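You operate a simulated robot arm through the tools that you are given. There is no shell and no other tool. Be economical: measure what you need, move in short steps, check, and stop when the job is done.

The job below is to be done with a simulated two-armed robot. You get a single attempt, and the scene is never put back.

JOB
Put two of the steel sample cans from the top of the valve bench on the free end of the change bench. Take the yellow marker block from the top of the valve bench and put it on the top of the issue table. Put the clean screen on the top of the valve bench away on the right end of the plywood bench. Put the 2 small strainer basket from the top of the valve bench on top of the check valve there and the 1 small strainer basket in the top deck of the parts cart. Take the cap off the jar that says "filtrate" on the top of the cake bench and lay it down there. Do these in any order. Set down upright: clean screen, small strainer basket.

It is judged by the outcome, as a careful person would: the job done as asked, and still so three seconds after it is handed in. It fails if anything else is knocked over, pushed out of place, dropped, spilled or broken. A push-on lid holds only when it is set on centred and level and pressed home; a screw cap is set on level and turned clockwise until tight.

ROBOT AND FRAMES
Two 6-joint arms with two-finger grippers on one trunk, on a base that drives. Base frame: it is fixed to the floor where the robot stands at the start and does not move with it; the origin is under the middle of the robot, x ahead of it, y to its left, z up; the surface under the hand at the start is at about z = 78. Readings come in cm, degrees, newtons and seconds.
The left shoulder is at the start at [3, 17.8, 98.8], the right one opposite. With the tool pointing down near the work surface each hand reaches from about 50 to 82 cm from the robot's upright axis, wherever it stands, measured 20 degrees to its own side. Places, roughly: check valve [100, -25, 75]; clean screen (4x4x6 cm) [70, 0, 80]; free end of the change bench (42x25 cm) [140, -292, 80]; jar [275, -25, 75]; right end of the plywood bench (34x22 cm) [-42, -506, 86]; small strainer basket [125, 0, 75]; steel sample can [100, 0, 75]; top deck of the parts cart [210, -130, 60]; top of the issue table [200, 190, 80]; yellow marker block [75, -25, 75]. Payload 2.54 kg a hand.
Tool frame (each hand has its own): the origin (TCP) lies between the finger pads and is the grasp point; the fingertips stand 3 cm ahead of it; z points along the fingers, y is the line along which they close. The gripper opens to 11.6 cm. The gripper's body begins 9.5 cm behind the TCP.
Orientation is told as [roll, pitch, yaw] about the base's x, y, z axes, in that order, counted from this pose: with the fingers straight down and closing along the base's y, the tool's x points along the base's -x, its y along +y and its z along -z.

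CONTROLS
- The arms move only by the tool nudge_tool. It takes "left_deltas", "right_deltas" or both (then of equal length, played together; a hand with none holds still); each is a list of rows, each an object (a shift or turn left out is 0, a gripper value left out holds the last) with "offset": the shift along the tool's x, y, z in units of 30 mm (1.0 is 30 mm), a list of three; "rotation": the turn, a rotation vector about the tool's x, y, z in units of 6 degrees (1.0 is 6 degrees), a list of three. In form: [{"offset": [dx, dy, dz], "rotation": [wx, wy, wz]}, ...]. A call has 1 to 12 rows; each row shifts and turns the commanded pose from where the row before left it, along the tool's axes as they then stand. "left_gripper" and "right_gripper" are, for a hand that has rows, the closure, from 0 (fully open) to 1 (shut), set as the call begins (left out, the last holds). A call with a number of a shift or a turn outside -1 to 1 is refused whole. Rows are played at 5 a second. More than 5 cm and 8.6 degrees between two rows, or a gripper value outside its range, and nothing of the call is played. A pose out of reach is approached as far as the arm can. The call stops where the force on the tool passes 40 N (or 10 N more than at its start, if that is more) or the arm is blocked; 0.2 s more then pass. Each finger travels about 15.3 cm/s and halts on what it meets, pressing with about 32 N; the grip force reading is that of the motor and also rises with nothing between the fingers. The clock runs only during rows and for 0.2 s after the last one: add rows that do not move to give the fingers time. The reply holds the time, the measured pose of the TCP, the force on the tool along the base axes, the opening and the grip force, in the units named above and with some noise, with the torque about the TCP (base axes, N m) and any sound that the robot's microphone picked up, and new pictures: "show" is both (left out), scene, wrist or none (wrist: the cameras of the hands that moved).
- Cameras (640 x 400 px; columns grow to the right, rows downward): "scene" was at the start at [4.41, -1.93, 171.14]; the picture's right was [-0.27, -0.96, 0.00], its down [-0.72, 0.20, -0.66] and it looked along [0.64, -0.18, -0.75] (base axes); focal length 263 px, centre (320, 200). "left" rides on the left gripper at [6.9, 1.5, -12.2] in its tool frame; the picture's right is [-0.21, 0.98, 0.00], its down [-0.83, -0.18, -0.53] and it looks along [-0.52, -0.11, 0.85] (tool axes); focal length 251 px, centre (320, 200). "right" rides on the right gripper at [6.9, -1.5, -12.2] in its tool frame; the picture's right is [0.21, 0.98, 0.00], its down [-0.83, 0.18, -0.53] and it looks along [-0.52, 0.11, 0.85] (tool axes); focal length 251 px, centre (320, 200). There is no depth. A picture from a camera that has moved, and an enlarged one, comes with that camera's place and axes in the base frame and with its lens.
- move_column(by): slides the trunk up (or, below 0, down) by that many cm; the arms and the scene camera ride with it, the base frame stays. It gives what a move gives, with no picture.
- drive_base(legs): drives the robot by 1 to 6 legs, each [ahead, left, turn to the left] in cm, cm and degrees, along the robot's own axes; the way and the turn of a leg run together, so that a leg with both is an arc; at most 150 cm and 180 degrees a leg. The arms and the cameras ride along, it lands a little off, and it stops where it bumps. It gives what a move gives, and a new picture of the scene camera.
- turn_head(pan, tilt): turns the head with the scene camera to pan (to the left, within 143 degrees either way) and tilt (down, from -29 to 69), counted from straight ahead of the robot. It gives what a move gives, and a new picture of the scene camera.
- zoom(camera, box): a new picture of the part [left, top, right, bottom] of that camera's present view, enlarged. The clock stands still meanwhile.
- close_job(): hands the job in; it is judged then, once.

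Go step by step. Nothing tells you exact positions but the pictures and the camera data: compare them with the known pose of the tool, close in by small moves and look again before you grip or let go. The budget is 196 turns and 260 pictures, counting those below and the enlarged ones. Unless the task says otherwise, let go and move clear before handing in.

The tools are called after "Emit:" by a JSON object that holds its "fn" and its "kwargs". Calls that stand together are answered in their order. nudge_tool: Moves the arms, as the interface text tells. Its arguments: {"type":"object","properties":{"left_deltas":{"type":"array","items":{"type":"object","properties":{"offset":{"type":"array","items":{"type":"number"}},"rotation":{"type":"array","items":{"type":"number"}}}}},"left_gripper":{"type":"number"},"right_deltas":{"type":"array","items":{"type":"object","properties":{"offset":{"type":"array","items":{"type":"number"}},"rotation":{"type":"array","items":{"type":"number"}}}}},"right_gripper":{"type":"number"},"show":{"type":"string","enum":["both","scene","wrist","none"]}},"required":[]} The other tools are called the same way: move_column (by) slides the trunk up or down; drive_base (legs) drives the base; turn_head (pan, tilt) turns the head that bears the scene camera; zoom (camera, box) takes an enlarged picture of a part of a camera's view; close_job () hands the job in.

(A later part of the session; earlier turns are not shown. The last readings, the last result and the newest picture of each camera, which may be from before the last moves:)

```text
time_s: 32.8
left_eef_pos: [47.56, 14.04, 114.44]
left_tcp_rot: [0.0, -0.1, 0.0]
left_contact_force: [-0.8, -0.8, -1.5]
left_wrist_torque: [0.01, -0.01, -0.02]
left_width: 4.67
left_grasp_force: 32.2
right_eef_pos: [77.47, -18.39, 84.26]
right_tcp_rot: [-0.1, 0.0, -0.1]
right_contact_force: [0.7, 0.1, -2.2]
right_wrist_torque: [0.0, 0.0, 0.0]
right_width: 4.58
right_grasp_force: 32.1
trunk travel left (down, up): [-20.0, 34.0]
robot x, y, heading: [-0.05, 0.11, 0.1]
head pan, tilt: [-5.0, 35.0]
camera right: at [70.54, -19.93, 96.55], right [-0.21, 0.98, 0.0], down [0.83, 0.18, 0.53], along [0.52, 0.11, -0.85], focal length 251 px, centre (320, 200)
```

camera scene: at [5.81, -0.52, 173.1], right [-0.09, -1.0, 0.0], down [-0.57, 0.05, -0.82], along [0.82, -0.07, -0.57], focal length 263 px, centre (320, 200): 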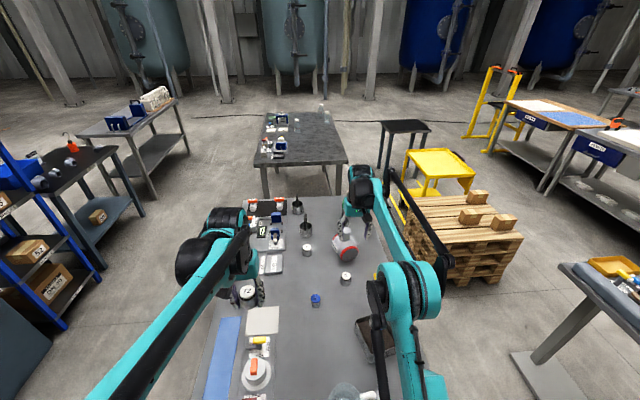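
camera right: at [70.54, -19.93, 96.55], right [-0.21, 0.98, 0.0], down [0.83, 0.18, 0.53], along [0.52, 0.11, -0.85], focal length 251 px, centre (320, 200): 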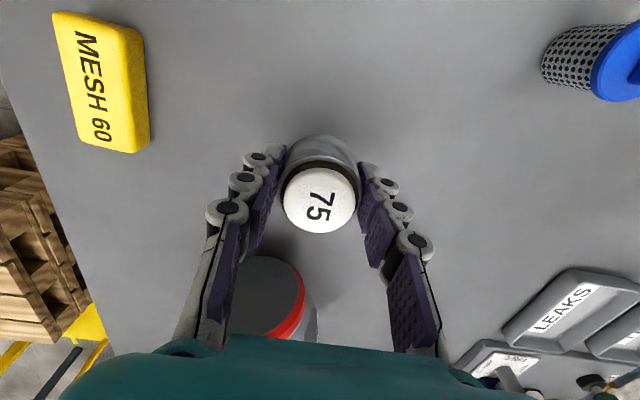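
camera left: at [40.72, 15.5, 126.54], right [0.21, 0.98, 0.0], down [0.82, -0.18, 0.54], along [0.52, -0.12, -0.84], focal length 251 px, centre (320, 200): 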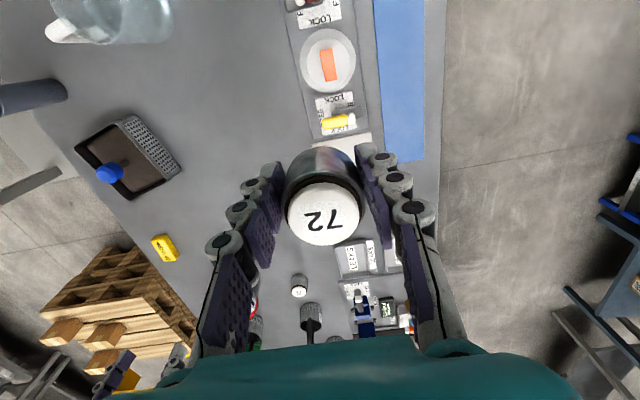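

Can 75 is held. Lifting gently and retracting.

Emit:
{"fn": "nudge_tool", "kwargs": {"right_deltas": [{"offset": [0, 0, -0.5]}, {"offset": [0, 0, -0.7]}, {"offset": [0, 0, -0.8]}, {"offset": [0, 0, -0.8]}, {"offset": [0, 0, -0.8]}, {"offset": [0, 0, -0.8]}, {"offset": [0, 0, -0.8]}, {"offset": [0, 0, -0.8]}, {"offset": [0, 0, -0.8]}, {"offset": [0.2, 0, -0.8]}, {"offset": [0.4, -0.1, -0.8]}, {"offset": [0.7, -0.1, -0.6]}], "show": "none"}}

Emit:
{"fn": "nudge_tool", "kwargs": {"right_deltas": [{"offset": [0.8, -0.2, 0]}, {"offset": [0.9, -0.2, 0]}, {"offset": [0.9, -0.2, 0]}, {"offset": [0.9, -0.2, 0]}, {"offset": [0.9, -0.2, 0]}, {"offset": [0.9, -0.2, 0]}, {"offset": [0.9, -0.2, 0]}, {"offset": [0.9, -0.2, 0]}, {"offset": [0.9, -0.2, 0]}, {"offset": [0.9, -0.2, 0]}, {"offset": [0.6, -0.2, 0]}, {}], "show": "wrist"}}

Emit:
{"fn": "turn_head", "kwargs": {"pan": -70, "tilt": 40}}

Emit:
{"fn": "turn_head", "kwargs": {"pan": -140, "tilt": 35}}

```text
time_s: 35.4
left_eef_pos: [47.4, 13.93, 114.66]
left_tcp_rot: [0.1, -0.4, -0.1]
left_contact_force: [-0.5, -1.0, -1.3]
left_wrist_torque: [-0.01, 0.0, 0.01]
left_width: 4.69
left_grasp_force: 31.9
right_eef_pos: [73.48, -18.99, 111.4]
right_tcp_rot: [0.0, 0.0, 0.0]
right_contact_force: [-0.2, 1.2, -1.1]
right_wrist_torque: [0.02, -0.01, -0.01]
right_width: 4.62
right_grasp_force: 32.1
trunk travel left (down, up): [-20.0, 34.0]
robot x, y, heading: [0.29, -0.17, -0.1]
head pan, tilt: [-5.0, 35.0]
```

```text
time_s: 38.0
left_eef_pos: [47.69, 14.04, 114.52]
left_tcp_rot: [0.0, -0.2, 0.0]
left_contact_force: [0.3, -0.3, -1.8]
left_wrist_torque: [0.01, 0.03, 0.02]
left_width: 4.66
left_grasp_force: 32.1
right_eef_pos: [45.19, -25.52, 111.44]
right_tcp_rot: [-0.1, 0.0, 0.1]
right_contact_force: [-0.4, -0.9, -0.7]
right_wrist_torque: [-0.03, 0.03, 0.02]
right_width: 4.61
right_grasp_force: 32.3
trunk travel left (down, up): [-20.0, 34.0]
robot x, y, heading: [-0.23, 0.33, 0.0]
head pan, tilt: [-5.0, 35.0]
camera right: at [38.39, -27.03, 123.72], right [-0.21, 0.98, 0.0], down [0.83, 0.18, 0.53], along [0.52, 0.11, -0.85], focal length 251 px, centre (320, 200)
```

right: 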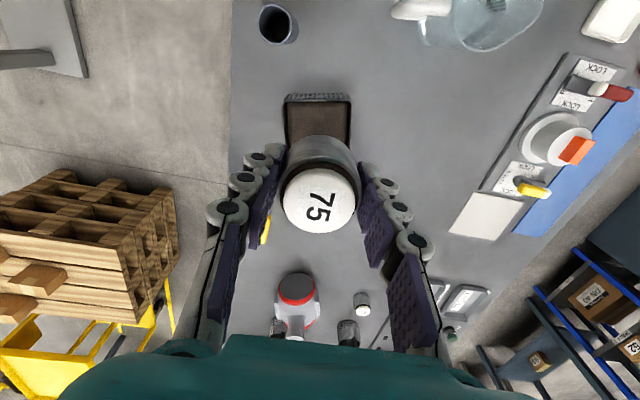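

```text
time_s: 39.4
left_eef_pos: [47.58, 13.92, 114.43]
left_tcp_rot: [0.0, -0.2, 0.0]
left_contact_force: [0.4, -0.5, -0.8]
left_wrist_torque: [-0.02, -0.02, -0.04]
left_width: 4.68
left_grasp_force: 32.2
right_eef_pos: [45.35, -25.45, 111.47]
right_tcp_rot: [-0.1, 0.0, 0.0]
right_contact_force: [-0.9, 0.6, -1.9]
right_wrist_torque: [-0.02, 0.03, -0.01]
right_width: 4.59
right_grasp_force: 31.8
trunk travel left (down, up): [-20.0, 34.0]
robot x, y, heading: [0.1, 0.48, 0.2]
head pan, tilt: [-70.0, 40.0]
camera scene: at [-0.18, -7.8, 172.35], right [-0.94, -0.34, 0.0], down [-0.22, 0.6, -0.77], along [0.26, -0.72, -0.64], focal length 263 px, centre (320, 200)
```

scene: 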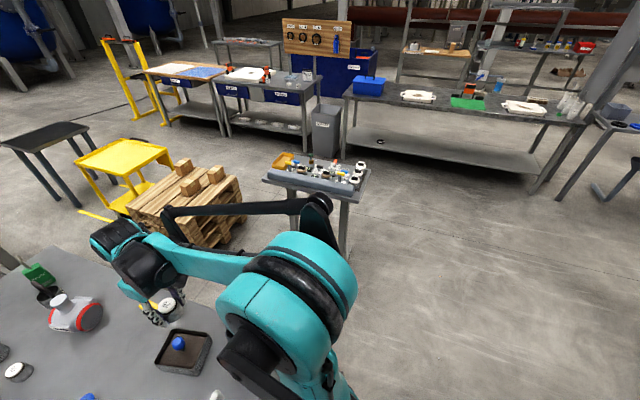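

```text
time_s: 40.8
left_eef_pos: [47.57, 13.99, 114.49]
left_tcp_rot: [0.0, -0.2, -0.1]
left_contact_force: [-0.6, 0.6, -1.5]
left_wrist_torque: [0.0, 0.03, -0.01]
left_width: 4.67
left_grasp_force: 32.2
right_eef_pos: [45.39, -25.43, 111.34]
right_tcp_rot: [0.1, 0.0, 0.0]
right_contact_force: [0.9, 0.2, -2.7]
right_wrist_torque: [0.03, 0.01, 0.02]
right_width: 4.62
right_grasp_force: 32.3
trunk travel left (down, up): [-20.0, 34.0]
robot x, y, heading: [0.25, -0.15, -0.1]
head pan, tilt: [-140.0, 35.0]
camera scene: at [-9.84, -5.48, 173.11], right [-0.64, 0.77, 0.0], down [0.44, 0.37, -0.82], along [-0.63, -0.53, -0.57], focal length 263 px, centre (320, 200)
```

scene: 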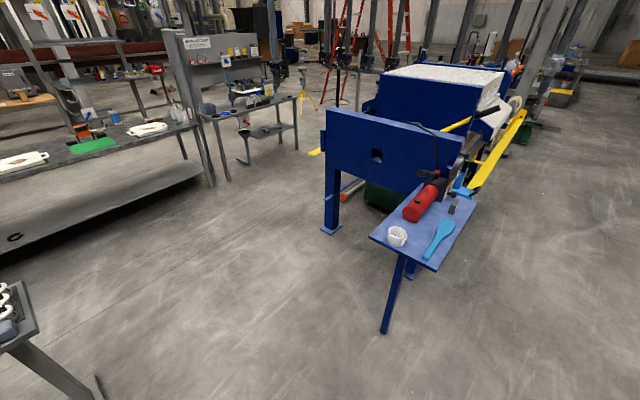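

Both cans held. The route is to back up, turn right, drive past the small stand table to y ≈ -190, then strafe toward the change bench. Going in stages.

Emit:
{"fn": "drive_base", "kwargs": {"legs": [[-45, 0, 0], [0, 0, -90], [110, 0, 0], [80, 0, 0]]}}

Emit:
{"fn": "turn_head", "kwargs": {"pan": 50, "tilt": 40}}

```text
time_s: 56.5
left_eef_pos: [-33.41, -236.68, 114.44]
left_tcp_rot: [-0.1, -0.2, -90.2]
left_contact_force: [-0.1, 0.1, -0.7]
left_wrist_torque: [0.02, -0.02, 0.02]
left_width: 4.66
left_grasp_force: 32.0
right_eef_pos: [-72.78, -234.26, 111.53]
right_tcp_rot: [0.0, 0.0, -90.2]
right_contact_force: [-0.5, 0.3, -1.2]
right_wrist_torque: [0.01, -0.02, 0.02]
right_width: 4.58
right_grasp_force: 31.8
trunk travel left (down, up): [-20.0, 34.0]
robot x, y, heading: [-47.57, -189.21, -90.1]
head pan, tilt: [-140.0, 35.0]
camera scene: at [-52.86, -179.2, 173.12], right [0.77, 0.64, 0.0], down [0.37, -0.44, -0.82], along [-0.52, 0.63, -0.57], focal length 263 px, centre (320, 200)
```

scene: 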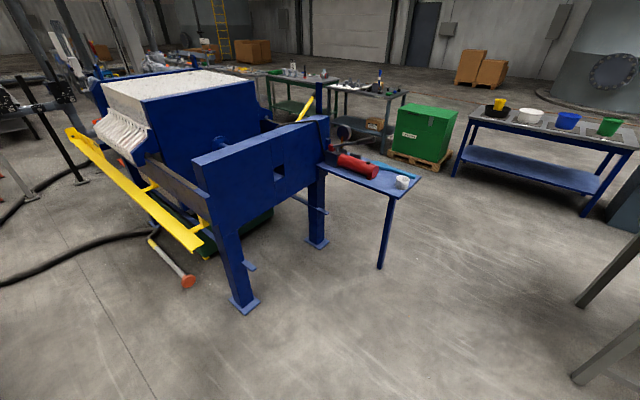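

```text
time_s: 59.3
left_eef_pos: [-33.36, -236.81, 114.62]
left_tcp_rot: [-0.1, -0.3, -90.2]
left_contact_force: [-0.7, 0.9, -1.5]
left_wrist_torque: [0.01, 0.01, -0.01]
left_width: 4.65
left_grasp_force: 31.9
right_eef_pos: [-72.66, -234.26, 111.49]
right_tcp_rot: [0.1, 0.1, -90.3]
right_contact_force: [-0.8, 0.8, -1.5]
right_wrist_torque: [-0.01, 0.0, 0.0]
right_width: 4.58
right_grasp_force: 31.9
trunk travel left (down, up): [-20.0, 34.0]
robot x, y, heading: [-46.95, -188.93, -90.2]
head pan, tilt: [50.0, 40.0]
camera scene: at [-40.75, -191.4, 172.35], right [-0.65, -0.76, 0.0], down [-0.49, 0.42, -0.77], along [0.58, -0.49, -0.64], focal length 263 px, centre (320, 200)
```

scene: 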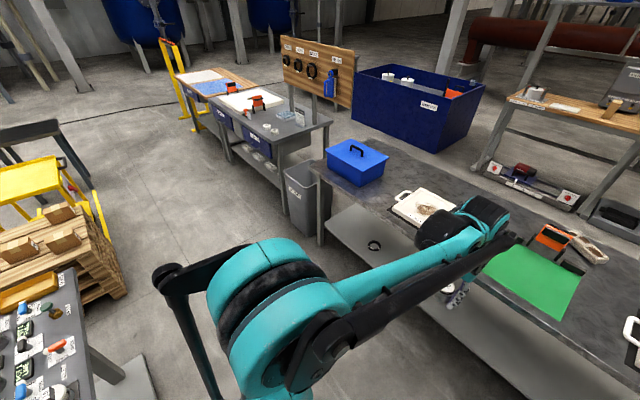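

Emit:
{"fn": "zoom", "kwargs": {"camera": "scene", "box": [170, 50, 350, 162]}}

Emit:
{"fn": "zoom", "kwargs": {"camera": "scene", "box": [440, 60, 640, 190]}}

```text
3.56 times, centred on (260, 106) of scene
camera zoom: at [-40.75, -191.4, 172.35], right [-0.65, -0.76, 0.0], down [-0.49, 0.42, -0.77], along [0.58, -0.49, -0.64], focal length 934 px, centre (533, 534)
```

zoom: 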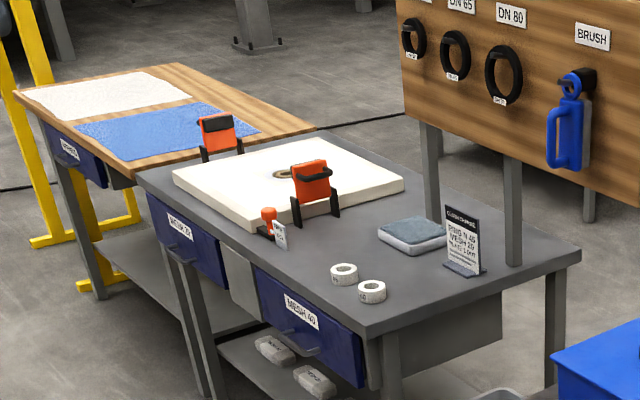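

```text
3.08 times, centred on (540, 125) of scene
camera zoom: at [-40.75, -191.4, 172.35], right [-0.65, -0.76, 0.0], down [-0.49, 0.42, -0.77], along [0.58, -0.49, -0.64], focal length 808 px, centre (-357, 431)
```

zoom: 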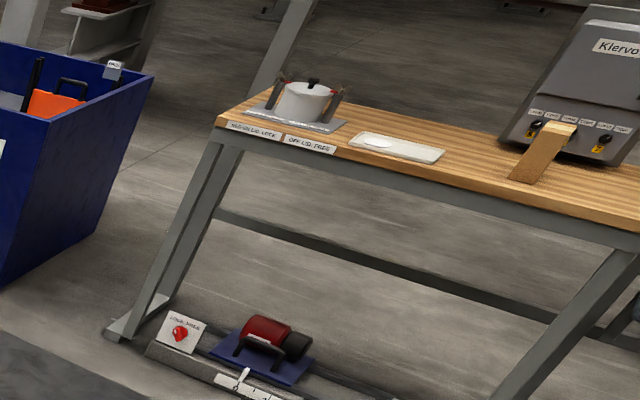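

The free end spans about x 119–161, y -280 to -304, with two white rolls on it at [127.5, -288] and [140, -288]. I'll strafe toward it.

Emit:
{"fn": "drive_base", "kwargs": {"legs": [[5, 140, 0], [38, 50, 0]]}}

Emit:
{"fn": "turn_head", "kwargs": {"pan": 0, "tilt": 50}}

```text
time_s: 69.3
left_eef_pos: [156.29, -278.05, 114.5]
left_tcp_rot: [-0.1, -0.2, -89.1]
left_contact_force: [-0.2, -0.4, -0.6]
left_wrist_torque: [0.05, 0.04, -0.01]
left_width: 4.63
left_grasp_force: 32.0
right_eef_pos: [116.84, -276.32, 111.54]
right_tcp_rot: [0.0, 0.0, -89.1]
right_contact_force: [-0.1, 0.0, -1.5]
right_wrist_torque: [0.01, -0.02, -0.03]
right_width: 4.58
right_grasp_force: 32.1
trunk travel left (down, up): [-20.0, 34.0]
robot x, y, heading: [142.01, -230.86, -89.1]
head pan, tilt: [50.0, 40.0]
camera scene: at [148.09, -232.96, 172.35], right [-0.63, -0.78, 0.0], down [-0.5, 0.41, -0.77], along [0.59, -0.48, -0.64], focal length 263 px, centre (320, 200)
```

scene: 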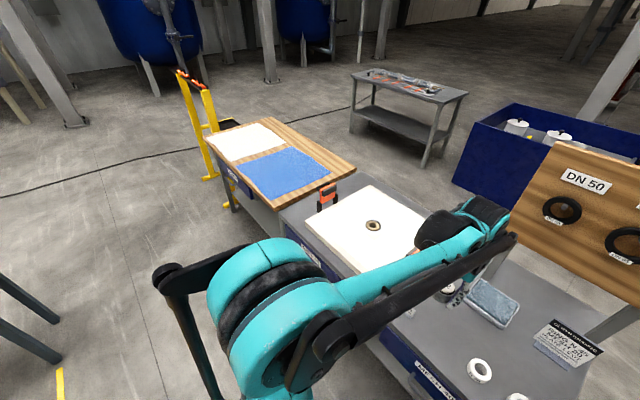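

```text
time_s: 70.5
left_eef_pos: [156.32, -278.12, 114.42]
left_tcp_rot: [0.0, -0.1, -89.1]
left_contact_force: [0.4, 0.4, -1.3]
left_wrist_torque: [0.0, -0.01, -0.01]
left_width: 4.68
left_grasp_force: 32.3
right_eef_pos: [116.69, -276.28, 111.48]
right_tcp_rot: [-0.1, 0.0, -89.1]
right_contact_force: [0.1, -1.0, -1.3]
right_wrist_torque: [-0.02, 0.0, 0.0]
right_width: 4.61
right_grasp_force: 32.2
trunk travel left (down, up): [-20.0, 34.0]
robot x, y, heading: [141.46, -230.84, -89.3]
head pan, tilt: [0.0, 50.0]
camera scene: at [141.55, -235.24, 170.94], right [-1.0, -0.02, 0.0], down [-0.01, 0.77, -0.64], along [0.01, -0.64, -0.77], focal length 263 px, centre (320, 200)
```

scene: 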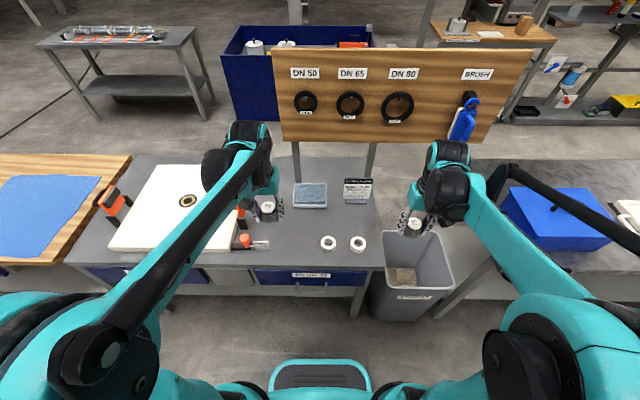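

I'll put can 72 at about [151.5, -289] and can 75 at [134, -298.5]. Left hand first, over the spot.

Emit:
{"fn": "nudge_tool", "kwargs": {"left_deltas": [{"offset": [-0.6, -0.27, 0]}, {"offset": [-0.6, -0.27, 0]}, {"offset": [-0.6, -0.27, 0.3]}, {"offset": [-0.6, -0.27, 0.6]}, {"offset": [-0.6, -0.27, 0.8]}, {"offset": [-0.6, -0.27, 0.8]}, {"offset": [0, 0, 0.9]}, {"offset": [0, 0, 0.9]}, {"offset": [0, 0, 0.9]}, {"offset": [0, 0, 0.9]}, {"offset": [0, 0, 0.9]}, {"offset": [0, 0, 0.9]}], "show": "both"}}

```text
time_s: 73.1
left_eef_pos: [151.77, -289.04, 90.79]
left_tcp_rot: [0.0, -0.2, -89.0]
left_contact_force: [1.1, 0.6, -1.2]
left_wrist_torque: [0.02, 0.02, 0.0]
left_width: 4.68
left_grasp_force: 31.8
right_eef_pos: [116.81, -276.44, 111.37]
right_tcp_rot: [0.0, 0.0, -89.1]
right_contact_force: [0.5, 0.1, -1.1]
right_wrist_torque: [-0.02, 0.01, 0.01]
right_width: 4.59
right_grasp_force: 32.1
trunk travel left (down, up): [-20.0, 34.0]
robot x, y, heading: [141.83, -230.63, -89.1]
head pan, tilt: [0.0, 50.0]
camera scene: at [141.54, -235.33, 170.93], right [-1.0, -0.02, 0.0], down [-0.01, 0.77, -0.64], along [0.01, -0.64, -0.77], focal length 263 px, centre (320, 200)
camera left: at [153.12, -282.15, 102.8], right [0.98, -0.2, 0.0], down [-0.17, -0.83, 0.54], along [-0.11, -0.53, -0.84], focal length 251 px, centre (320, 200)
```

scene: 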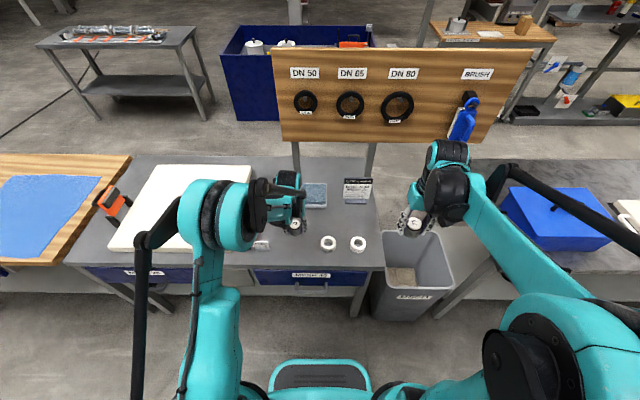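
left: 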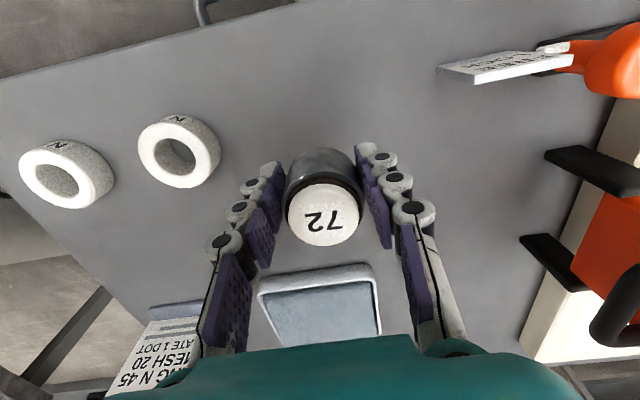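

Emit:
{"fn": "nudge_tool", "kwargs": {"left_deltas": [{"offset": [0, 0, 0.6]}, {"offset": [0, 0, 0.6]}, {"offset": [0, 0, 0.5]}, {"offset": [0, 0, 0.2]}, {"offset": [0, 0, 0.15]}, {"offset": [0, 0, 0.1]}, {"offset": [0, 0, 0.1]}], "show": "wrist"}}

```text
time_s: 74.7
left_eef_pos: [151.5, -288.97, 83.9]
left_tcp_rot: [-0.1, -0.1, -89.1]
left_contact_force: [1.0, -0.2, -1.9]
left_wrist_torque: [0.01, -0.01, -0.01]
left_width: 4.64
left_grasp_force: 31.5
right_eef_pos: [116.91, -276.34, 111.43]
right_tcp_rot: [-0.1, 0.1, -89.1]
right_contact_force: [-1.2, 0.1, -1.8]
right_wrist_torque: [-0.01, 0.01, -0.01]
right_width: 4.58
right_grasp_force: 32.1
trunk travel left (down, up): [-20.0, 34.0]
robot x, y, heading: [141.41, -230.59, -88.9]
head pan, tilt: [0.0, 50.0]
camera left: at [152.97, -282.03, 96.07], right [0.98, -0.2, 0.0], down [-0.17, -0.83, 0.54], along [-0.11, -0.53, -0.84], focal length 251 px, centre (320, 200)
```

left: 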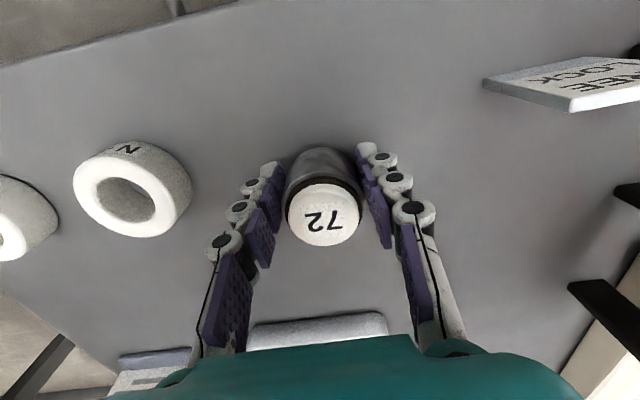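

Almost down; lowering in fine steps until contact.

Emit:
{"fn": "nudge_tool", "kwargs": {"left_deltas": [{"offset": [0, 0, 0.1]}, {"offset": [0, 0, 0.1]}, {"offset": [0, 0, 0.1]}, {"offset": [0, 0, 0.05]}], "show": "none"}}

Emit:
{"fn": "nudge_tool", "kwargs": {"left_deltas": [{"offset": [0, 0, 0.05]}, {"offset": [0, 0, 0.05]}, {"offset": [0, 0, 0.05]}, {"offset": [0, 0, 0.05]}], "show": "none"}}

```text
time_s: 75.7
left_eef_pos: [151.68, -288.99, 83.0]
left_tcp_rot: [0.0, -0.3, -89.1]
left_contact_force: [-0.4, -0.4, 4.1]
left_wrist_torque: [-0.12, 0.04, -0.03]
left_width: 4.65
left_grasp_force: 31.8
right_eef_pos: [116.77, -276.41, 111.48]
right_tcp_rot: [0.1, 0.0, -89.1]
right_contact_force: [-0.2, 0.3, -1.1]
right_wrist_torque: [0.0, 0.02, 0.03]
right_width: 4.58
right_grasp_force: 31.9
trunk travel left (down, up): [-20.0, 34.0]
robot x, y, heading: [141.65, -230.45, -88.9]
head pan, tilt: [0.0, 50.0]
```

```text
time_s: 76.4
left_eef_pos: [151.54, -288.86, 82.88]
left_tcp_rot: [0.1, -0.4, -89.1]
left_contact_force: [-1.0, 1.6, 22.7]
left_wrist_torque: [0.16, 0.15, 0.02]
left_width: 4.64
left_grasp_force: 32.0
right_eef_pos: [116.85, -276.22, 111.54]
right_tcp_rot: [-0.1, -0.1, -89.1]
right_contact_force: [-0.8, -0.8, -1.0]
right_wrist_torque: [0.0, 0.01, 0.0]
right_width: 4.59
right_grasp_force: 32.1
trunk travel left (down, up): [-20.0, 34.0]
robot x, y, heading: [141.72, -230.78, -89.0]
head pan, tilt: [0.0, 50.0]
stopped in row 3 (left hand): the force on the tool passed its limit at 44 N (the readings are from after the stop); the commanded pose is now the measured one
```

In contact. Releasing gently and lifting off; then viewing.

Emit:
{"fn": "nudge_tool", "kwargs": {"left_deltas": [{}, {}, {}], "left_gripper": 0.35, "show": "none"}}

Emit:
{"fn": "nudge_tool", "kwargs": {"left_deltas": [{"offset": [0, 0, -0.3]}, {"offset": [0, 0, -0.5]}, {"offset": [0, 0, -0.8]}, {"offset": [0, 0, -1]}, {"offset": [0, 0, -1]}, {"offset": [0, 0, -1]}, {"offset": [0, 0, -1]}, {"offset": [0, 0, -1]}, {"offset": [0, 0, -1]}, {"offset": [0.5, 0.4, -1]}, {"offset": [0.6, 0.5, -1]}, {"offset": [0.6, 0.5, -1]}], "right_deltas": [{}, {}, {}, {}, {}, {}, {}, {"offset": [-0.8, 0.5, 0]}, {"offset": [-0.9, 0.6, 0]}, {"offset": [-0.9, 0.7, 0]}, {"offset": [-0.9, 0.7, 0]}, {"offset": [-0.9, 0.7, 0]}], "show": "both"}}

```text
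time_s: 77.2
left_eef_pos: [151.62, -288.97, 82.77]
left_tcp_rot: [0.0, -0.4, -89.1]
left_contact_force: [-0.2, 0.6, 0.5]
left_wrist_torque: [-0.03, -0.01, 0.01]
left_width: 7.52
left_grasp_force: 0.1
right_eef_pos: [116.81, -276.32, 111.41]
right_tcp_rot: [0.0, 0.0, -89.1]
right_contact_force: [-0.5, 1.0, -1.9]
right_wrist_torque: [0.05, -0.02, -0.01]
right_width: 4.58
right_grasp_force: 31.4
trunk travel left (down, up): [-20.0, 34.0]
robot x, y, heading: [141.36, -230.56, -89.0]
head pan, tilt: [0.0, 50.0]
```

```text
time_s: 79.8
left_eef_pos: [155.57, -283.77, 114.56]
left_tcp_rot: [0.0, -0.4, -89.1]
left_contact_force: [0.8, 0.2, 0.1]
left_wrist_torque: [-0.04, 0.03, 0.0]
left_width: 7.54
left_grasp_force: 0.1
right_eef_pos: [126.88, -289.12, 111.18]
right_tcp_rot: [-0.2, 0.1, -89.0]
right_contact_force: [-0.8, 0.2, -1.0]
right_wrist_torque: [0.02, 0.01, -0.01]
right_width: 4.57
right_grasp_force: 31.9
trunk travel left (down, up): [-20.0, 34.0]
robot x, y, heading: [141.72, -230.87, -89.2]
head pan, tilt: [0.0, 50.0]
camera scene: at [141.67, -235.2, 170.94], right [-1.0, -0.02, 0.0], down [-0.01, 0.77, -0.64], along [0.01, -0.64, -0.77], focal length 263 px, centre (320, 200)
camera right: at [125.28, -282.26, 123.58], right [0.97, 0.23, 0.0], down [0.19, -0.82, 0.53], along [0.12, -0.52, -0.85], focal length 251 px, centre (320, 200)
camera left: at [156.95, -276.82, 126.65], right [0.98, -0.2, 0.0], down [-0.17, -0.83, 0.54], along [-0.11, -0.53, -0.84], focal length 251 px, centre (320, 200)
```

scene: 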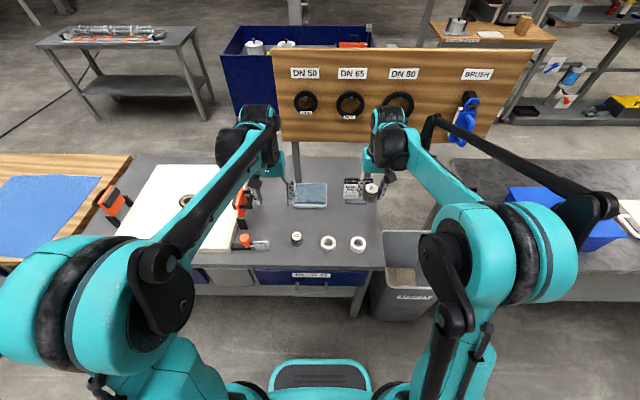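
right: 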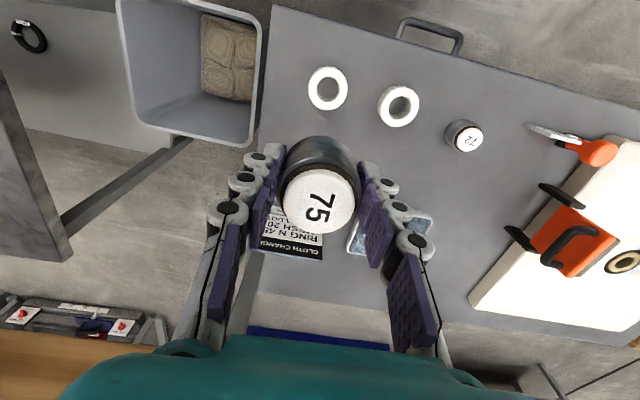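
left: 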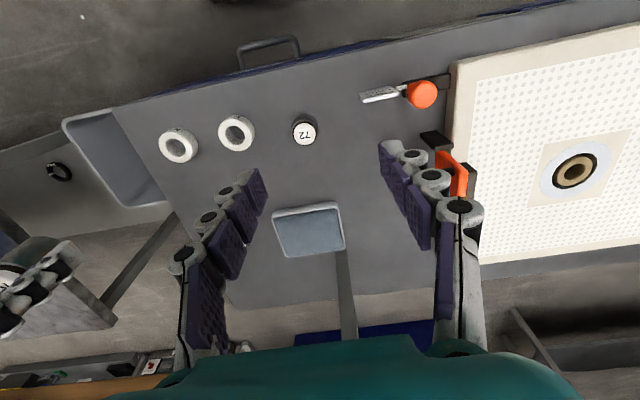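

Can 72 stands well. Now can 75 to [133.5, -297.5], behind and between the rolls.

Emit:
{"fn": "nudge_tool", "kwargs": {"right_deltas": [{"offset": [-0.7, 0.55, 0.2]}, {"offset": [-0.7, 0.55, 0.2]}, {"offset": [-0.7, 0.55, 0.4]}, {"offset": [-0.7, 0.55, 0.6]}, {"offset": [0, 0, 0.9]}, {"offset": [0, 0, 0.9]}, {"offset": [0, 0, 0.9]}, {"offset": [0, 0, 0.9]}, {"offset": [0, 0, 0.9]}, {"offset": [0, 0, 0.9]}, {}], "show": "both"}}

```text
time_s: 82.2
left_eef_pos: [155.4, -283.89, 114.5]
left_tcp_rot: [0.0, -0.4, -89.1]
left_contact_force: [0.9, 0.9, -0.1]
left_wrist_torque: [-0.03, -0.01, 0.01]
left_width: 7.54
left_grasp_force: 0.0
right_eef_pos: [133.5, -297.65, 90.99]
right_tcp_rot: [0.0, 0.0, -89.1]
right_contact_force: [-1.1, 0.3, -2.1]
right_wrist_torque: [-0.04, -0.05, 0.0]
right_width: 4.57
right_grasp_force: 31.9
trunk travel left (down, up): [-20.0, 34.0]
robot x, y, heading: [141.98, -230.74, -89.1]
head pan, tilt: [0.0, 50.0]
camera scene: at [141.55, -235.21, 170.94], right [-1.0, -0.02, 0.0], down [-0.01, 0.77, -0.64], along [0.01, -0.64, -0.77], focal length 263 px, centre (320, 200)
camera right: at [131.86, -290.73, 103.2], right [0.97, 0.23, 0.0], down [0.19, -0.82, 0.53], along [0.12, -0.52, -0.85], focal length 251 px, centre (320, 200)
```

scene: 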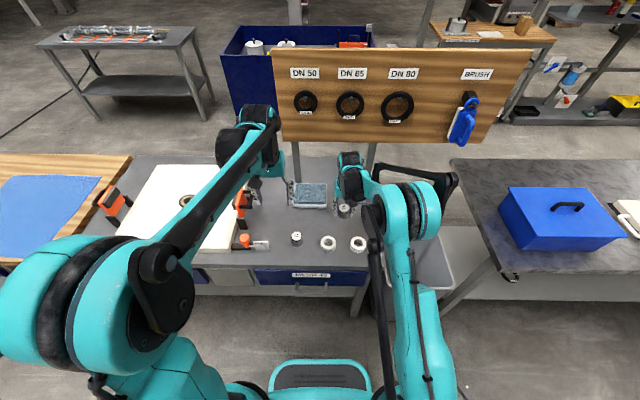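
right: 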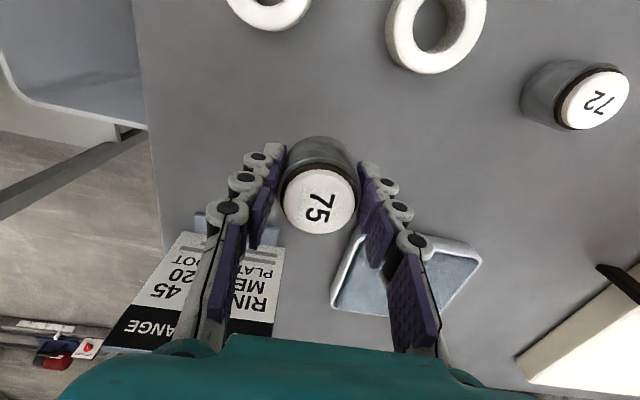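

Emit:
{"fn": "nudge_tool", "kwargs": {"right_deltas": [{"offset": [0, 0, 0.7]}, {"offset": [0, 0, 0.7]}, {"offset": [0, 0, 0.6]}, {"offset": [0, 0, 0.25]}, {"offset": [0, 0, 0.1]}, {"offset": [0, 0, 0.1]}, {"offset": [0, 0, 0.06]}, {"offset": [0, 0, 0.06]}, {}], "show": "none"}}

Emit:
{"fn": "nudge_tool", "kwargs": {"right_deltas": [{"offset": [0, 0, 0.05]}, {"offset": [0, 0, 0.05]}, {}], "show": "none"}}

```text
time_s: 84.2
left_eef_pos: [155.41, -283.85, 114.48]
left_tcp_rot: [0.1, -0.4, -89.0]
left_contact_force: [0.0, -0.7, 0.6]
left_wrist_torque: [-0.02, 0.05, -0.02]
left_width: 7.57
left_grasp_force: 0.1
right_eef_pos: [133.42, -297.51, 83.19]
right_tcp_rot: [0.0, 0.0, -89.1]
right_contact_force: [0.4, 0.3, -1.8]
right_wrist_torque: [0.01, -0.02, 0.0]
right_width: 4.58
right_grasp_force: 32.2
trunk travel left (down, up): [-20.0, 34.0]
robot x, y, heading: [141.97, -230.78, -88.9]
head pan, tilt: [0.0, 50.0]
```

```text
time_s: 85.0
left_eef_pos: [155.42, -283.69, 114.71]
left_tcp_rot: [0.0, -0.4, -89.2]
left_contact_force: [-0.8, 0.5, -0.2]
left_wrist_torque: [0.02, 0.02, -0.02]
left_width: 7.53
left_grasp_force: 0.0
right_eef_pos: [133.39, -297.55, 83.24]
right_tcp_rot: [0.1, -0.1, -89.2]
right_contact_force: [-3.3, -6.1, 19.2]
right_wrist_torque: [-0.22, 0.06, 0.02]
right_width: 4.57
right_grasp_force: 31.7
trunk travel left (down, up): [-20.0, 34.0]
robot x, y, heading: [141.93, -230.81, -89.4]
head pan, tilt: [0.0, 50.0]
```

Contact. Releasing and withdrawing.

Emit:
{"fn": "nudge_tool", "kwargs": {"right_deltas": [{}, {}, {}], "right_gripper": 0.35, "show": "none"}}

Emit:
{"fn": "nudge_tool", "kwargs": {"right_deltas": [{"offset": [0, 0, -0.3]}, {"offset": [0, 0, -0.5]}, {"offset": [0, 0, -0.8]}, {"offset": [0, 0, -1]}, {"offset": [0, 0, -1]}, {"offset": [0, 0, -1]}, {"offset": [0, 0, -1]}, {"offset": [0, 0, -1]}, {"offset": [0, 0, -1]}, {"offset": [0.8, -0.4, -1]}, {"offset": [1, -0.5, -0.8]}, {"offset": [1, -0.5, 0]}], "left_deltas": [{}, {}, {}, {}, {}, {}, {}, {}, {}, {}, {}, {}], "left_gripper": 0, "show": "scene"}}

```text
time_s: 85.8
left_eef_pos: [155.51, -283.77, 114.51]
left_tcp_rot: [0.0, -0.3, -89.0]
left_contact_force: [-0.3, 0.0, -0.1]
left_wrist_torque: [0.0, 0.04, 0.02]
left_width: 7.52
left_grasp_force: 0.1
right_eef_pos: [133.31, -297.62, 83.04]
right_tcp_rot: [0.0, 0.0, -89.2]
right_contact_force: [-0.2, 0.1, -1.0]
right_wrist_torque: [0.0, -0.01, 0.05]
right_width: 7.55
right_grasp_force: 0.0
trunk travel left (down, up): [-20.0, 34.0]
robot x, y, heading: [141.46, -230.72, -89.0]
head pan, tilt: [0.0, 50.0]
```

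```text
time_s: 88.4
left_eef_pos: [155.39, -283.88, 114.56]
left_tcp_rot: [0.0, -0.4, -89.1]
left_contact_force: [1.2, 0.6, -0.4]
left_wrist_torque: [0.0, 0.0, 0.0]
left_width: 11.59
left_grasp_force: 0.0
right_eef_pos: [128.86, -289.38, 111.56]
right_tcp_rot: [0.1, 0.0, -89.1]
right_contact_force: [0.1, 0.5, 0.2]
right_wrist_torque: [-0.02, 0.0, 0.02]
right_width: 7.56
right_grasp_force: 0.0
trunk travel left (down, up): [-20.0, 34.0]
robot x, y, heading: [141.71, -230.51, -89.2]
head pan, tilt: [0.0, 50.0]
camera scene: at [141.48, -235.11, 170.94], right [-1.0, -0.02, 0.0], down [-0.01, 0.77, -0.64], along [0.01, -0.64, -0.77], focal length 263 px, centre (320, 200)
```

scene: 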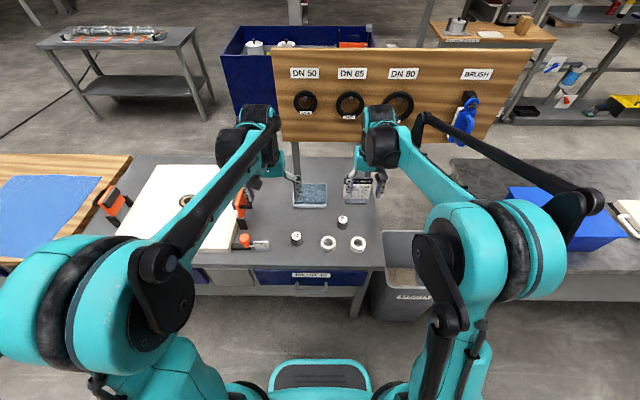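

Both cans stand on the change bench. I'll take a quick look at the aisles behind for the later screen trip.

Emit:
{"fn": "turn_head", "kwargs": {"pan": 45, "tilt": 25}}

Emit:
{"fn": "turn_head", "kwargs": {"pan": -50, "tilt": 25}}

```text
time_s: 89.5
left_eef_pos: [155.57, -283.9, 114.58]
left_tcp_rot: [-0.1, -0.3, -89.2]
left_contact_force: [-0.9, -0.5, -0.6]
left_wrist_torque: [0.01, 0.0, -0.01]
left_width: 11.61
left_grasp_force: 0.1
right_eef_pos: [129.05, -289.59, 111.36]
right_tcp_rot: [-0.1, 0.0, -89.1]
right_contact_force: [-0.5, -0.6, -0.1]
right_wrist_torque: [0.03, 0.03, 0.0]
right_width: 7.55
right_grasp_force: 0.1
trunk travel left (down, up): [-20.0, 34.0]
robot x, y, heading: [141.62, -230.47, -89.2]
head pan, tilt: [45.0, 25.0]
camera scene: at [148.05, -233.98, 174.68], right [-0.7, -0.72, 0.0], down [-0.3, 0.29, -0.91], along [0.65, -0.63, -0.42], focal length 263 px, centre (320, 200)
```

scene: 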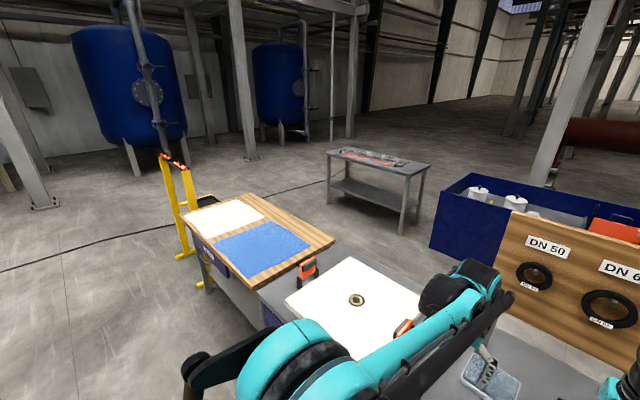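

```text
time_s: 91.3
left_eef_pos: [155.47, -283.81, 114.51]
left_tcp_rot: [0.0, -0.3, -89.2]
left_contact_force: [-0.1, -0.3, -0.7]
left_wrist_torque: [-0.01, 0.0, 0.0]
left_width: 11.6
left_grasp_force: 0.1
right_eef_pos: [128.97, -289.61, 111.37]
right_tcp_rot: [0.0, 0.0, -89.1]
right_contact_force: [0.5, -0.7, 0.2]
right_wrist_torque: [-0.04, -0.01, 0.01]
right_width: 7.56
right_grasp_force: 0.1
trunk travel left (down, up): [-20.0, 34.0]
robot x, y, heading: [141.73, -230.45, -89.1]
head pan, tilt: [-50.0, 25.0]
camera scene: at [134.47, -233.58, 174.69], right [-0.65, 0.76, 0.0], down [0.32, 0.28, -0.91], along [-0.69, -0.59, -0.42], focal length 263 px, centre (320, 200)
```

scene: 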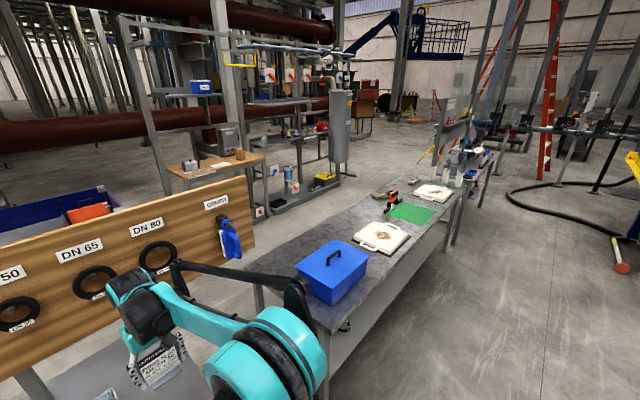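

Both routes are understood. Now back to the valve bench front, reversing the path I came by.

Emit:
{"fn": "drive_base", "kwargs": {"legs": [[-38, -50, 0], [-3, -139, 0], [-110, 0, 0], [-80, 0, 0], [0, 0, 90]]}}

Emit:
{"fn": "turn_head", "kwargs": {"pan": -10, "tilt": 42}}

```text
time_s: 114.2
left_eef_pos: [-4.44, 5.34, 114.69]
left_tcp_rot: [0.0, -0.2, -0.8]
left_contact_force: [-0.6, -0.3, -0.2]
left_wrist_torque: [0.0, -0.06, -0.04]
left_width: 11.6
left_grasp_force: 0.1
right_eef_pos: [0.47, -21.39, 111.44]
right_tcp_rot: [-0.1, 0.0, -0.9]
right_contact_force: [0.0, -0.1, 0.6]
right_wrist_torque: [-0.01, 0.01, 0.01]
right_width: 7.53
right_grasp_force: 0.1
trunk travel left (down, up): [-20.0, 34.0]
robot x, y, heading: [-57.86, -7.02, -0.7]
head pan, tilt: [-50.0, 25.0]
camera scene: at [-55.28, -13.84, 174.69], right [-0.78, -0.63, 0.0], down [-0.27, 0.33, -0.91], along [0.57, -0.7, -0.42], focal length 263 px, centre (320, 200)
```

scene: 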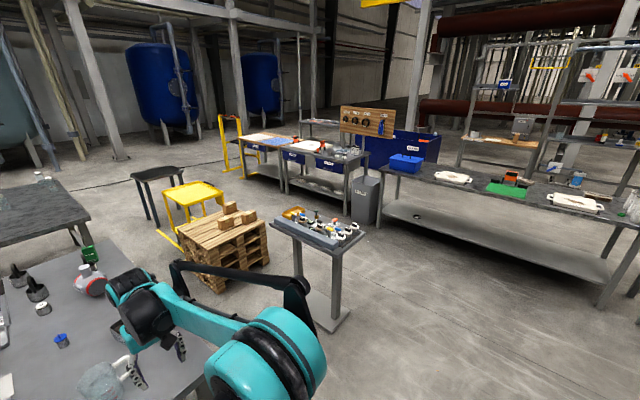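

```text
time_s: 115.3
left_eef_pos: [-4.41, 5.17, 114.51]
left_tcp_rot: [0.0, -0.3, -0.9]
left_contact_force: [-0.3, 0.4, 0.7]
left_wrist_torque: [0.0, 0.0, -0.03]
left_width: 11.61
left_grasp_force: 0.1
right_eef_pos: [0.37, -21.41, 111.4]
right_tcp_rot: [0.0, 0.1, -1.0]
right_contact_force: [-0.2, -0.2, 0.6]
right_wrist_torque: [0.05, 0.01, 0.01]
right_width: 7.54
right_grasp_force: 0.1
trunk travel left (down, up): [-20.0, 34.0]
robot x, y, heading: [-58.38, -7.09, -0.8]
head pan, tilt: [-10.0, 42.0]
camera scene: at [-52.89, -8.3, 172.06], right [-0.19, -0.98, 0.0], down [-0.66, 0.13, -0.74], along [0.73, -0.14, -0.67], focal length 263 px, centre (320, 200)
```

scene: 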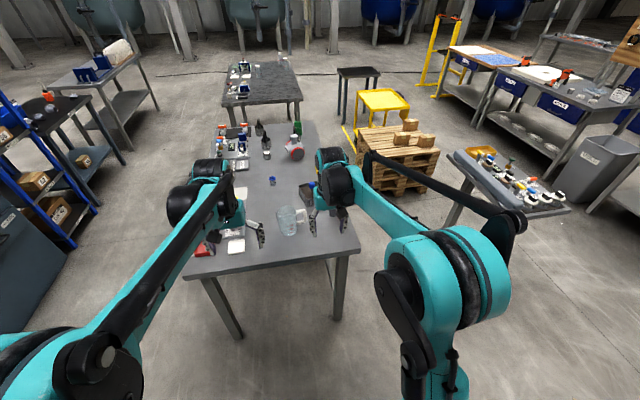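

Driving back to the bench front for the yellow block.

Emit:
{"fn": "drive_base", "kwargs": {"legs": [[40, -3, 0.8], [17.5, -3, 0]]}}

```text
time_s: 118.7
left_eef_pos: [44.25, 0.31, 114.68]
left_tcp_rot: [0.0, -0.4, -2.0]
left_contact_force: [-0.9, 0.4, -0.6]
left_wrist_torque: [-0.05, -0.04, 0.01]
left_width: 11.58
left_grasp_force: 0.1
right_eef_pos: [48.68, -26.61, 111.53]
right_tcp_rot: [-0.1, -0.2, -2.1]
right_contact_force: [-0.8, 0.7, 0.1]
right_wrist_torque: [-0.03, -0.07, -0.04]
right_width: 7.54
right_grasp_force: 0.0
trunk travel left (down, up): [-20.0, 34.0]
robot x, y, heading: [-9.03, -10.95, -2.4]
head pan, tilt: [-10.0, 42.0]
stopped in leg 2: the robot was blocked; the commanded pose is now the measured one
camera scene: at [-4.6, -12.17, 172.07], right [-0.21, -0.98, 0.0], down [-0.65, 0.14, -0.74], along [0.73, -0.16, -0.67], focal length 263 px, centre (320, 200)
```

scene: 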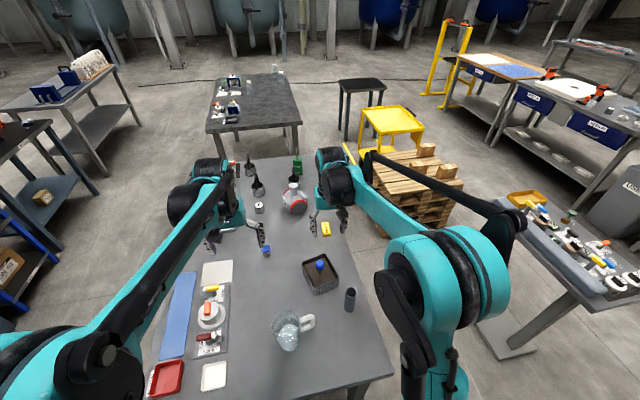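

The base touched something (a bench leg, most likely) because I was too far right. Backing off, shifting left, and approaching again.

Emit:
{"fn": "drive_base", "kwargs": {"legs": [[-10, 0, 0], [0, 11, 2.4], [15, 0, 0]]}}

```text
time_s: 121.6
left_eef_pos: [49.27, 13.86, 114.48]
left_tcp_rot: [0.0, -0.3, 0.5]
left_contact_force: [-0.2, 0.0, -0.3]
left_wrist_torque: [-0.03, 0.05, 0.03]
left_width: 11.62
left_grasp_force: 0.3
right_eef_pos: [54.87, -12.72, 111.18]
right_tcp_rot: [-0.2, 0.0, 0.4]
right_contact_force: [-0.1, 0.0, -1.0]
right_wrist_torque: [0.03, 0.06, -0.01]
right_width: 7.55
right_grasp_force: 0.0
trunk travel left (down, up): [-20.0, 34.0]
robot x, y, heading: [-3.75, 0.39, 0.3]
head pan, tilt: [-10.0, 42.0]
camera scene: at [1.17, -0.78, 172.05], right [-0.17, -0.99, 0.0], down [-0.66, 0.11, -0.74], along [0.73, -0.12, -0.67], focal length 263 px, centre (320, 200)
```

scene: 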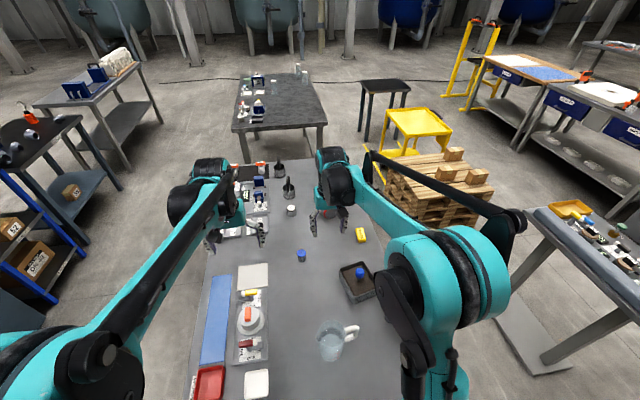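

Emit:
{"fn": "drive_base", "kwargs": {"legs": [[3.5, 0, 0]]}}

Emit:
{"fn": "nudge_tool", "kwargs": {"right_deltas": [{"offset": [-0.6, -0.8, 0.2]}, {"offset": [-0.6, -0.8, 0.2]}, {"offset": [-0.6, -0.8, 0.2]}, {"offset": [-0.6, -0.8, 0.2]}, {"offset": [-0.6, -0.8, 0.2]}, {"offset": [-0.6, -0.8, 0.2]}, {"offset": [-0.6, -0.8, 0.2]}, {"offset": [-0.6, -0.6, 0.2]}, {}], "right_gripper": 0.2, "show": "wrist"}}

```text
time_s: 122.5
left_eef_pos: [52.93, 13.83, 114.29]
left_tcp_rot: [0.1, -0.3, 0.5]
left_contact_force: [0.0, -0.3, -0.6]
left_wrist_torque: [0.0, 0.05, -0.03]
left_width: 11.61
left_grasp_force: 0.1
right_eef_pos: [58.36, -12.62, 111.24]
right_tcp_rot: [-0.2, 0.0, 0.3]
right_contact_force: [0.1, -0.5, 0.3]
right_wrist_torque: [0.0, 0.06, 0.01]
right_width: 7.56
right_grasp_force: 0.1
trunk travel left (down, up): [-20.0, 34.0]
robot x, y, heading: [-0.45, 0.57, 0.5]
head pan, tilt: [-10.0, 42.0]
camera scene: at [4.71, -0.76, 172.05], right [-0.17, -0.99, 0.0], down [-0.66, 0.11, -0.74], along [0.73, -0.12, -0.67], focal length 263 px, centre (320, 200)
```

scene: 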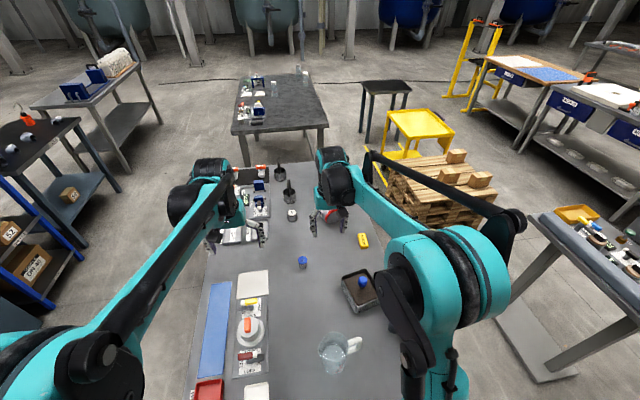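

```text
time_s: 124.5
left_eef_pos: [52.71, 13.94, 114.55]
left_tcp_rot: [0.0, -0.3, 0.4]
left_contact_force: [0.6, 0.3, 0.6]
left_wrist_torque: [-0.03, -0.02, -0.02]
left_width: 11.57
left_grasp_force: 0.0
right_eef_pos: [72.84, -31.3, 106.54]
right_tcp_rot: [-0.2, -0.1, 0.5]
right_contact_force: [0.0, 0.1, 0.4]
right_wrist_torque: [-0.04, -0.04, 0.04]
right_width: 9.29
right_grasp_force: 0.0
trunk travel left (down, up): [-20.0, 34.0]
robot x, y, heading: [-0.88, 0.66, 0.5]
head pan, tilt: [-10.0, 42.0]
camera right: at [65.99, -32.81, 118.9], right [-0.22, 0.97, 0.0], down [0.82, 0.19, 0.53], along [0.52, 0.12, -0.85], focal length 251 px, centre (320, 200)
```

right: 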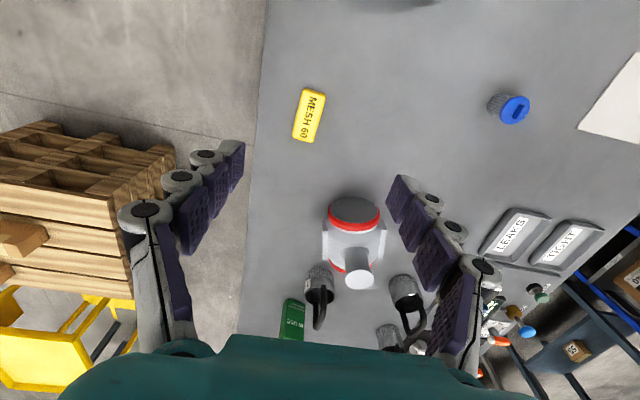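

Block at about [75.5, -32.4], long side along x. Descending.

Emit:
{"fn": "nudge_tool", "kwargs": {"right_deltas": [{"offset": [-0.4, -0.18, 0.9]}, {"offset": [-0.43, -0.18, 0.9]}, {"offset": [0, 0, 0.9]}, {"offset": [0, 0, 0.9]}, {"offset": [0, 0, 0.9]}, {"offset": [0, 0, 0.9]}, {"offset": [0, 0, 0.8]}, {"offset": [0, 0, 0.5]}, {}], "right_gripper": 0.4, "show": "wrist"}}

```text
time_s: 126.5
left_eef_pos: [52.65, 13.92, 114.46]
left_tcp_rot: [0.0, -0.5, 0.5]
left_contact_force: [0.5, -1.0, 0.2]
left_wrist_torque: [0.01, -0.03, 0.0]
left_width: 11.6
left_grasp_force: 0.1
right_eef_pos: [75.18, -32.35, 86.2]
right_tcp_rot: [-0.1, 0.0, 0.4]
right_contact_force: [-0.2, -0.5, -0.3]
right_wrist_torque: [0.0, 0.01, 0.04]
right_width: 6.94
right_grasp_force: 0.0
trunk travel left (down, up): [-20.0, 34.0]
robot x, y, heading: [-0.94, 0.11, 0.4]
head pan, tilt: [-10.0, 42.0]
camera right: at [68.21, -33.89, 98.49], right [-0.22, 0.98, 0.0], down [0.82, 0.19, 0.53], along [0.52, 0.12, -0.85], focal length 251 px, centre (320, 200)
```

right: 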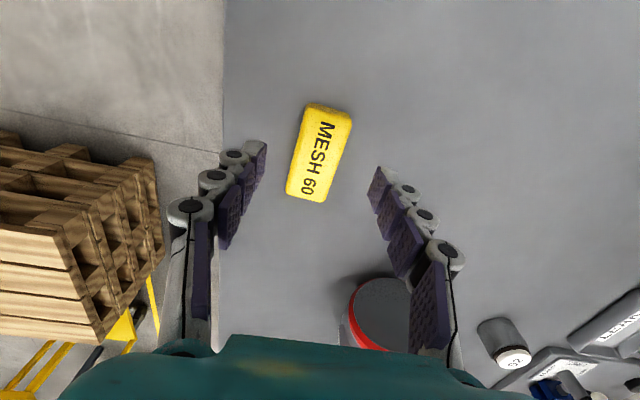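

Emit:
{"fn": "nudge_tool", "kwargs": {"right_deltas": [{"offset": [-0.15, -0.03, 0.6]}, {"offset": [0, 0, 0.6]}, {"offset": [0, 0, 0.43]}, {}], "show": "none"}}

Emit:
{"fn": "nudge_tool", "kwargs": {"right_deltas": [{}, {}, {}, {}], "right_gripper": 1, "show": "none"}}

Emit:
{"fn": "nudge_tool", "kwargs": {"right_deltas": [{"offset": [0, 0, -0.15]}, {"offset": [0, 0, -0.3]}, {"offset": [0, 0, -0.4]}], "show": "wrist"}}

```text
time_s: 127.5
left_eef_pos: [52.62, 13.81, 114.55]
left_tcp_rot: [0.1, -0.5, 0.5]
left_contact_force: [-0.8, -0.1, -0.4]
left_wrist_torque: [0.0, -0.03, 0.01]
left_width: 11.59
left_grasp_force: 0.1
right_eef_pos: [75.67, -32.18, 81.45]
right_tcp_rot: [-0.1, 0.0, 0.4]
right_contact_force: [-0.1, 0.4, 0.6]
right_wrist_torque: [0.0, -0.01, -0.01]
right_width: 6.98
right_grasp_force: 0.1
trunk travel left (down, up): [-20.0, 34.0]
robot x, y, heading: [-0.55, 0.54, 1.0]
head pan, tilt: [-10.0, 42.0]
```

```text
time_s: 128.4
left_eef_pos: [52.77, 13.75, 114.51]
left_tcp_rot: [0.1, -0.3, 0.5]
left_contact_force: [-0.1, 0.5, -1.1]
left_wrist_torque: [0.03, 0.02, 0.0]
left_width: 11.63
left_grasp_force: 0.0
right_eef_pos: [75.78, -32.22, 81.54]
right_tcp_rot: [-0.1, 0.0, 0.4]
right_contact_force: [0.6, -0.2, -0.3]
right_wrist_torque: [0.02, -0.01, 0.0]
right_width: 3.48
right_grasp_force: 31.7
trunk travel left (down, up): [-20.0, 34.0]
robot x, y, heading: [-1.08, 0.45, 0.3]
head pan, tilt: [-10.0, 42.0]
```

```text
time_s: 129.2
left_eef_pos: [52.7, 13.91, 114.54]
left_tcp_rot: [0.0, -0.4, 0.5]
left_contact_force: [-0.6, -0.3, 0.1]
left_wrist_torque: [0.0, 0.0, 0.01]
left_width: 11.6
left_grasp_force: 0.0
right_eef_pos: [75.7, -32.4, 84.07]
right_tcp_rot: [-0.1, 0.0, 0.4]
right_contact_force: [-0.2, -0.3, 0.8]
right_wrist_torque: [0.02, 0.03, 0.0]
right_width: 3.46
right_grasp_force: 31.9
trunk travel left (down, up): [-20.0, 34.0]
robot x, y, heading: [-0.29, 0.55, 0.4]
head pan, tilt: [-10.0, 42.0]
camera right: at [68.77, -33.96, 96.35], right [-0.22, 0.98, 0.0], down [0.82, 0.19, 0.53], along [0.52, 0.12, -0.85], focal length 251 px, centre (320, 200)
```

right: 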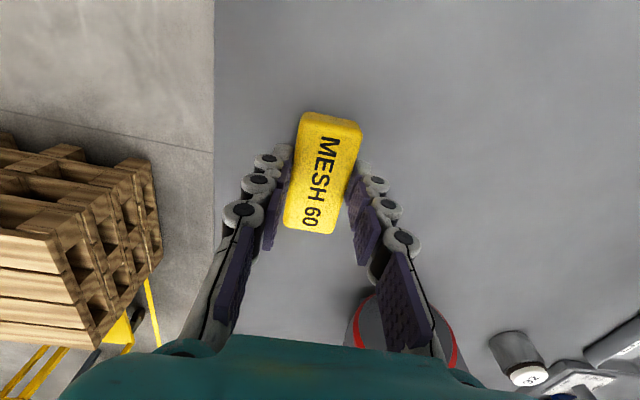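

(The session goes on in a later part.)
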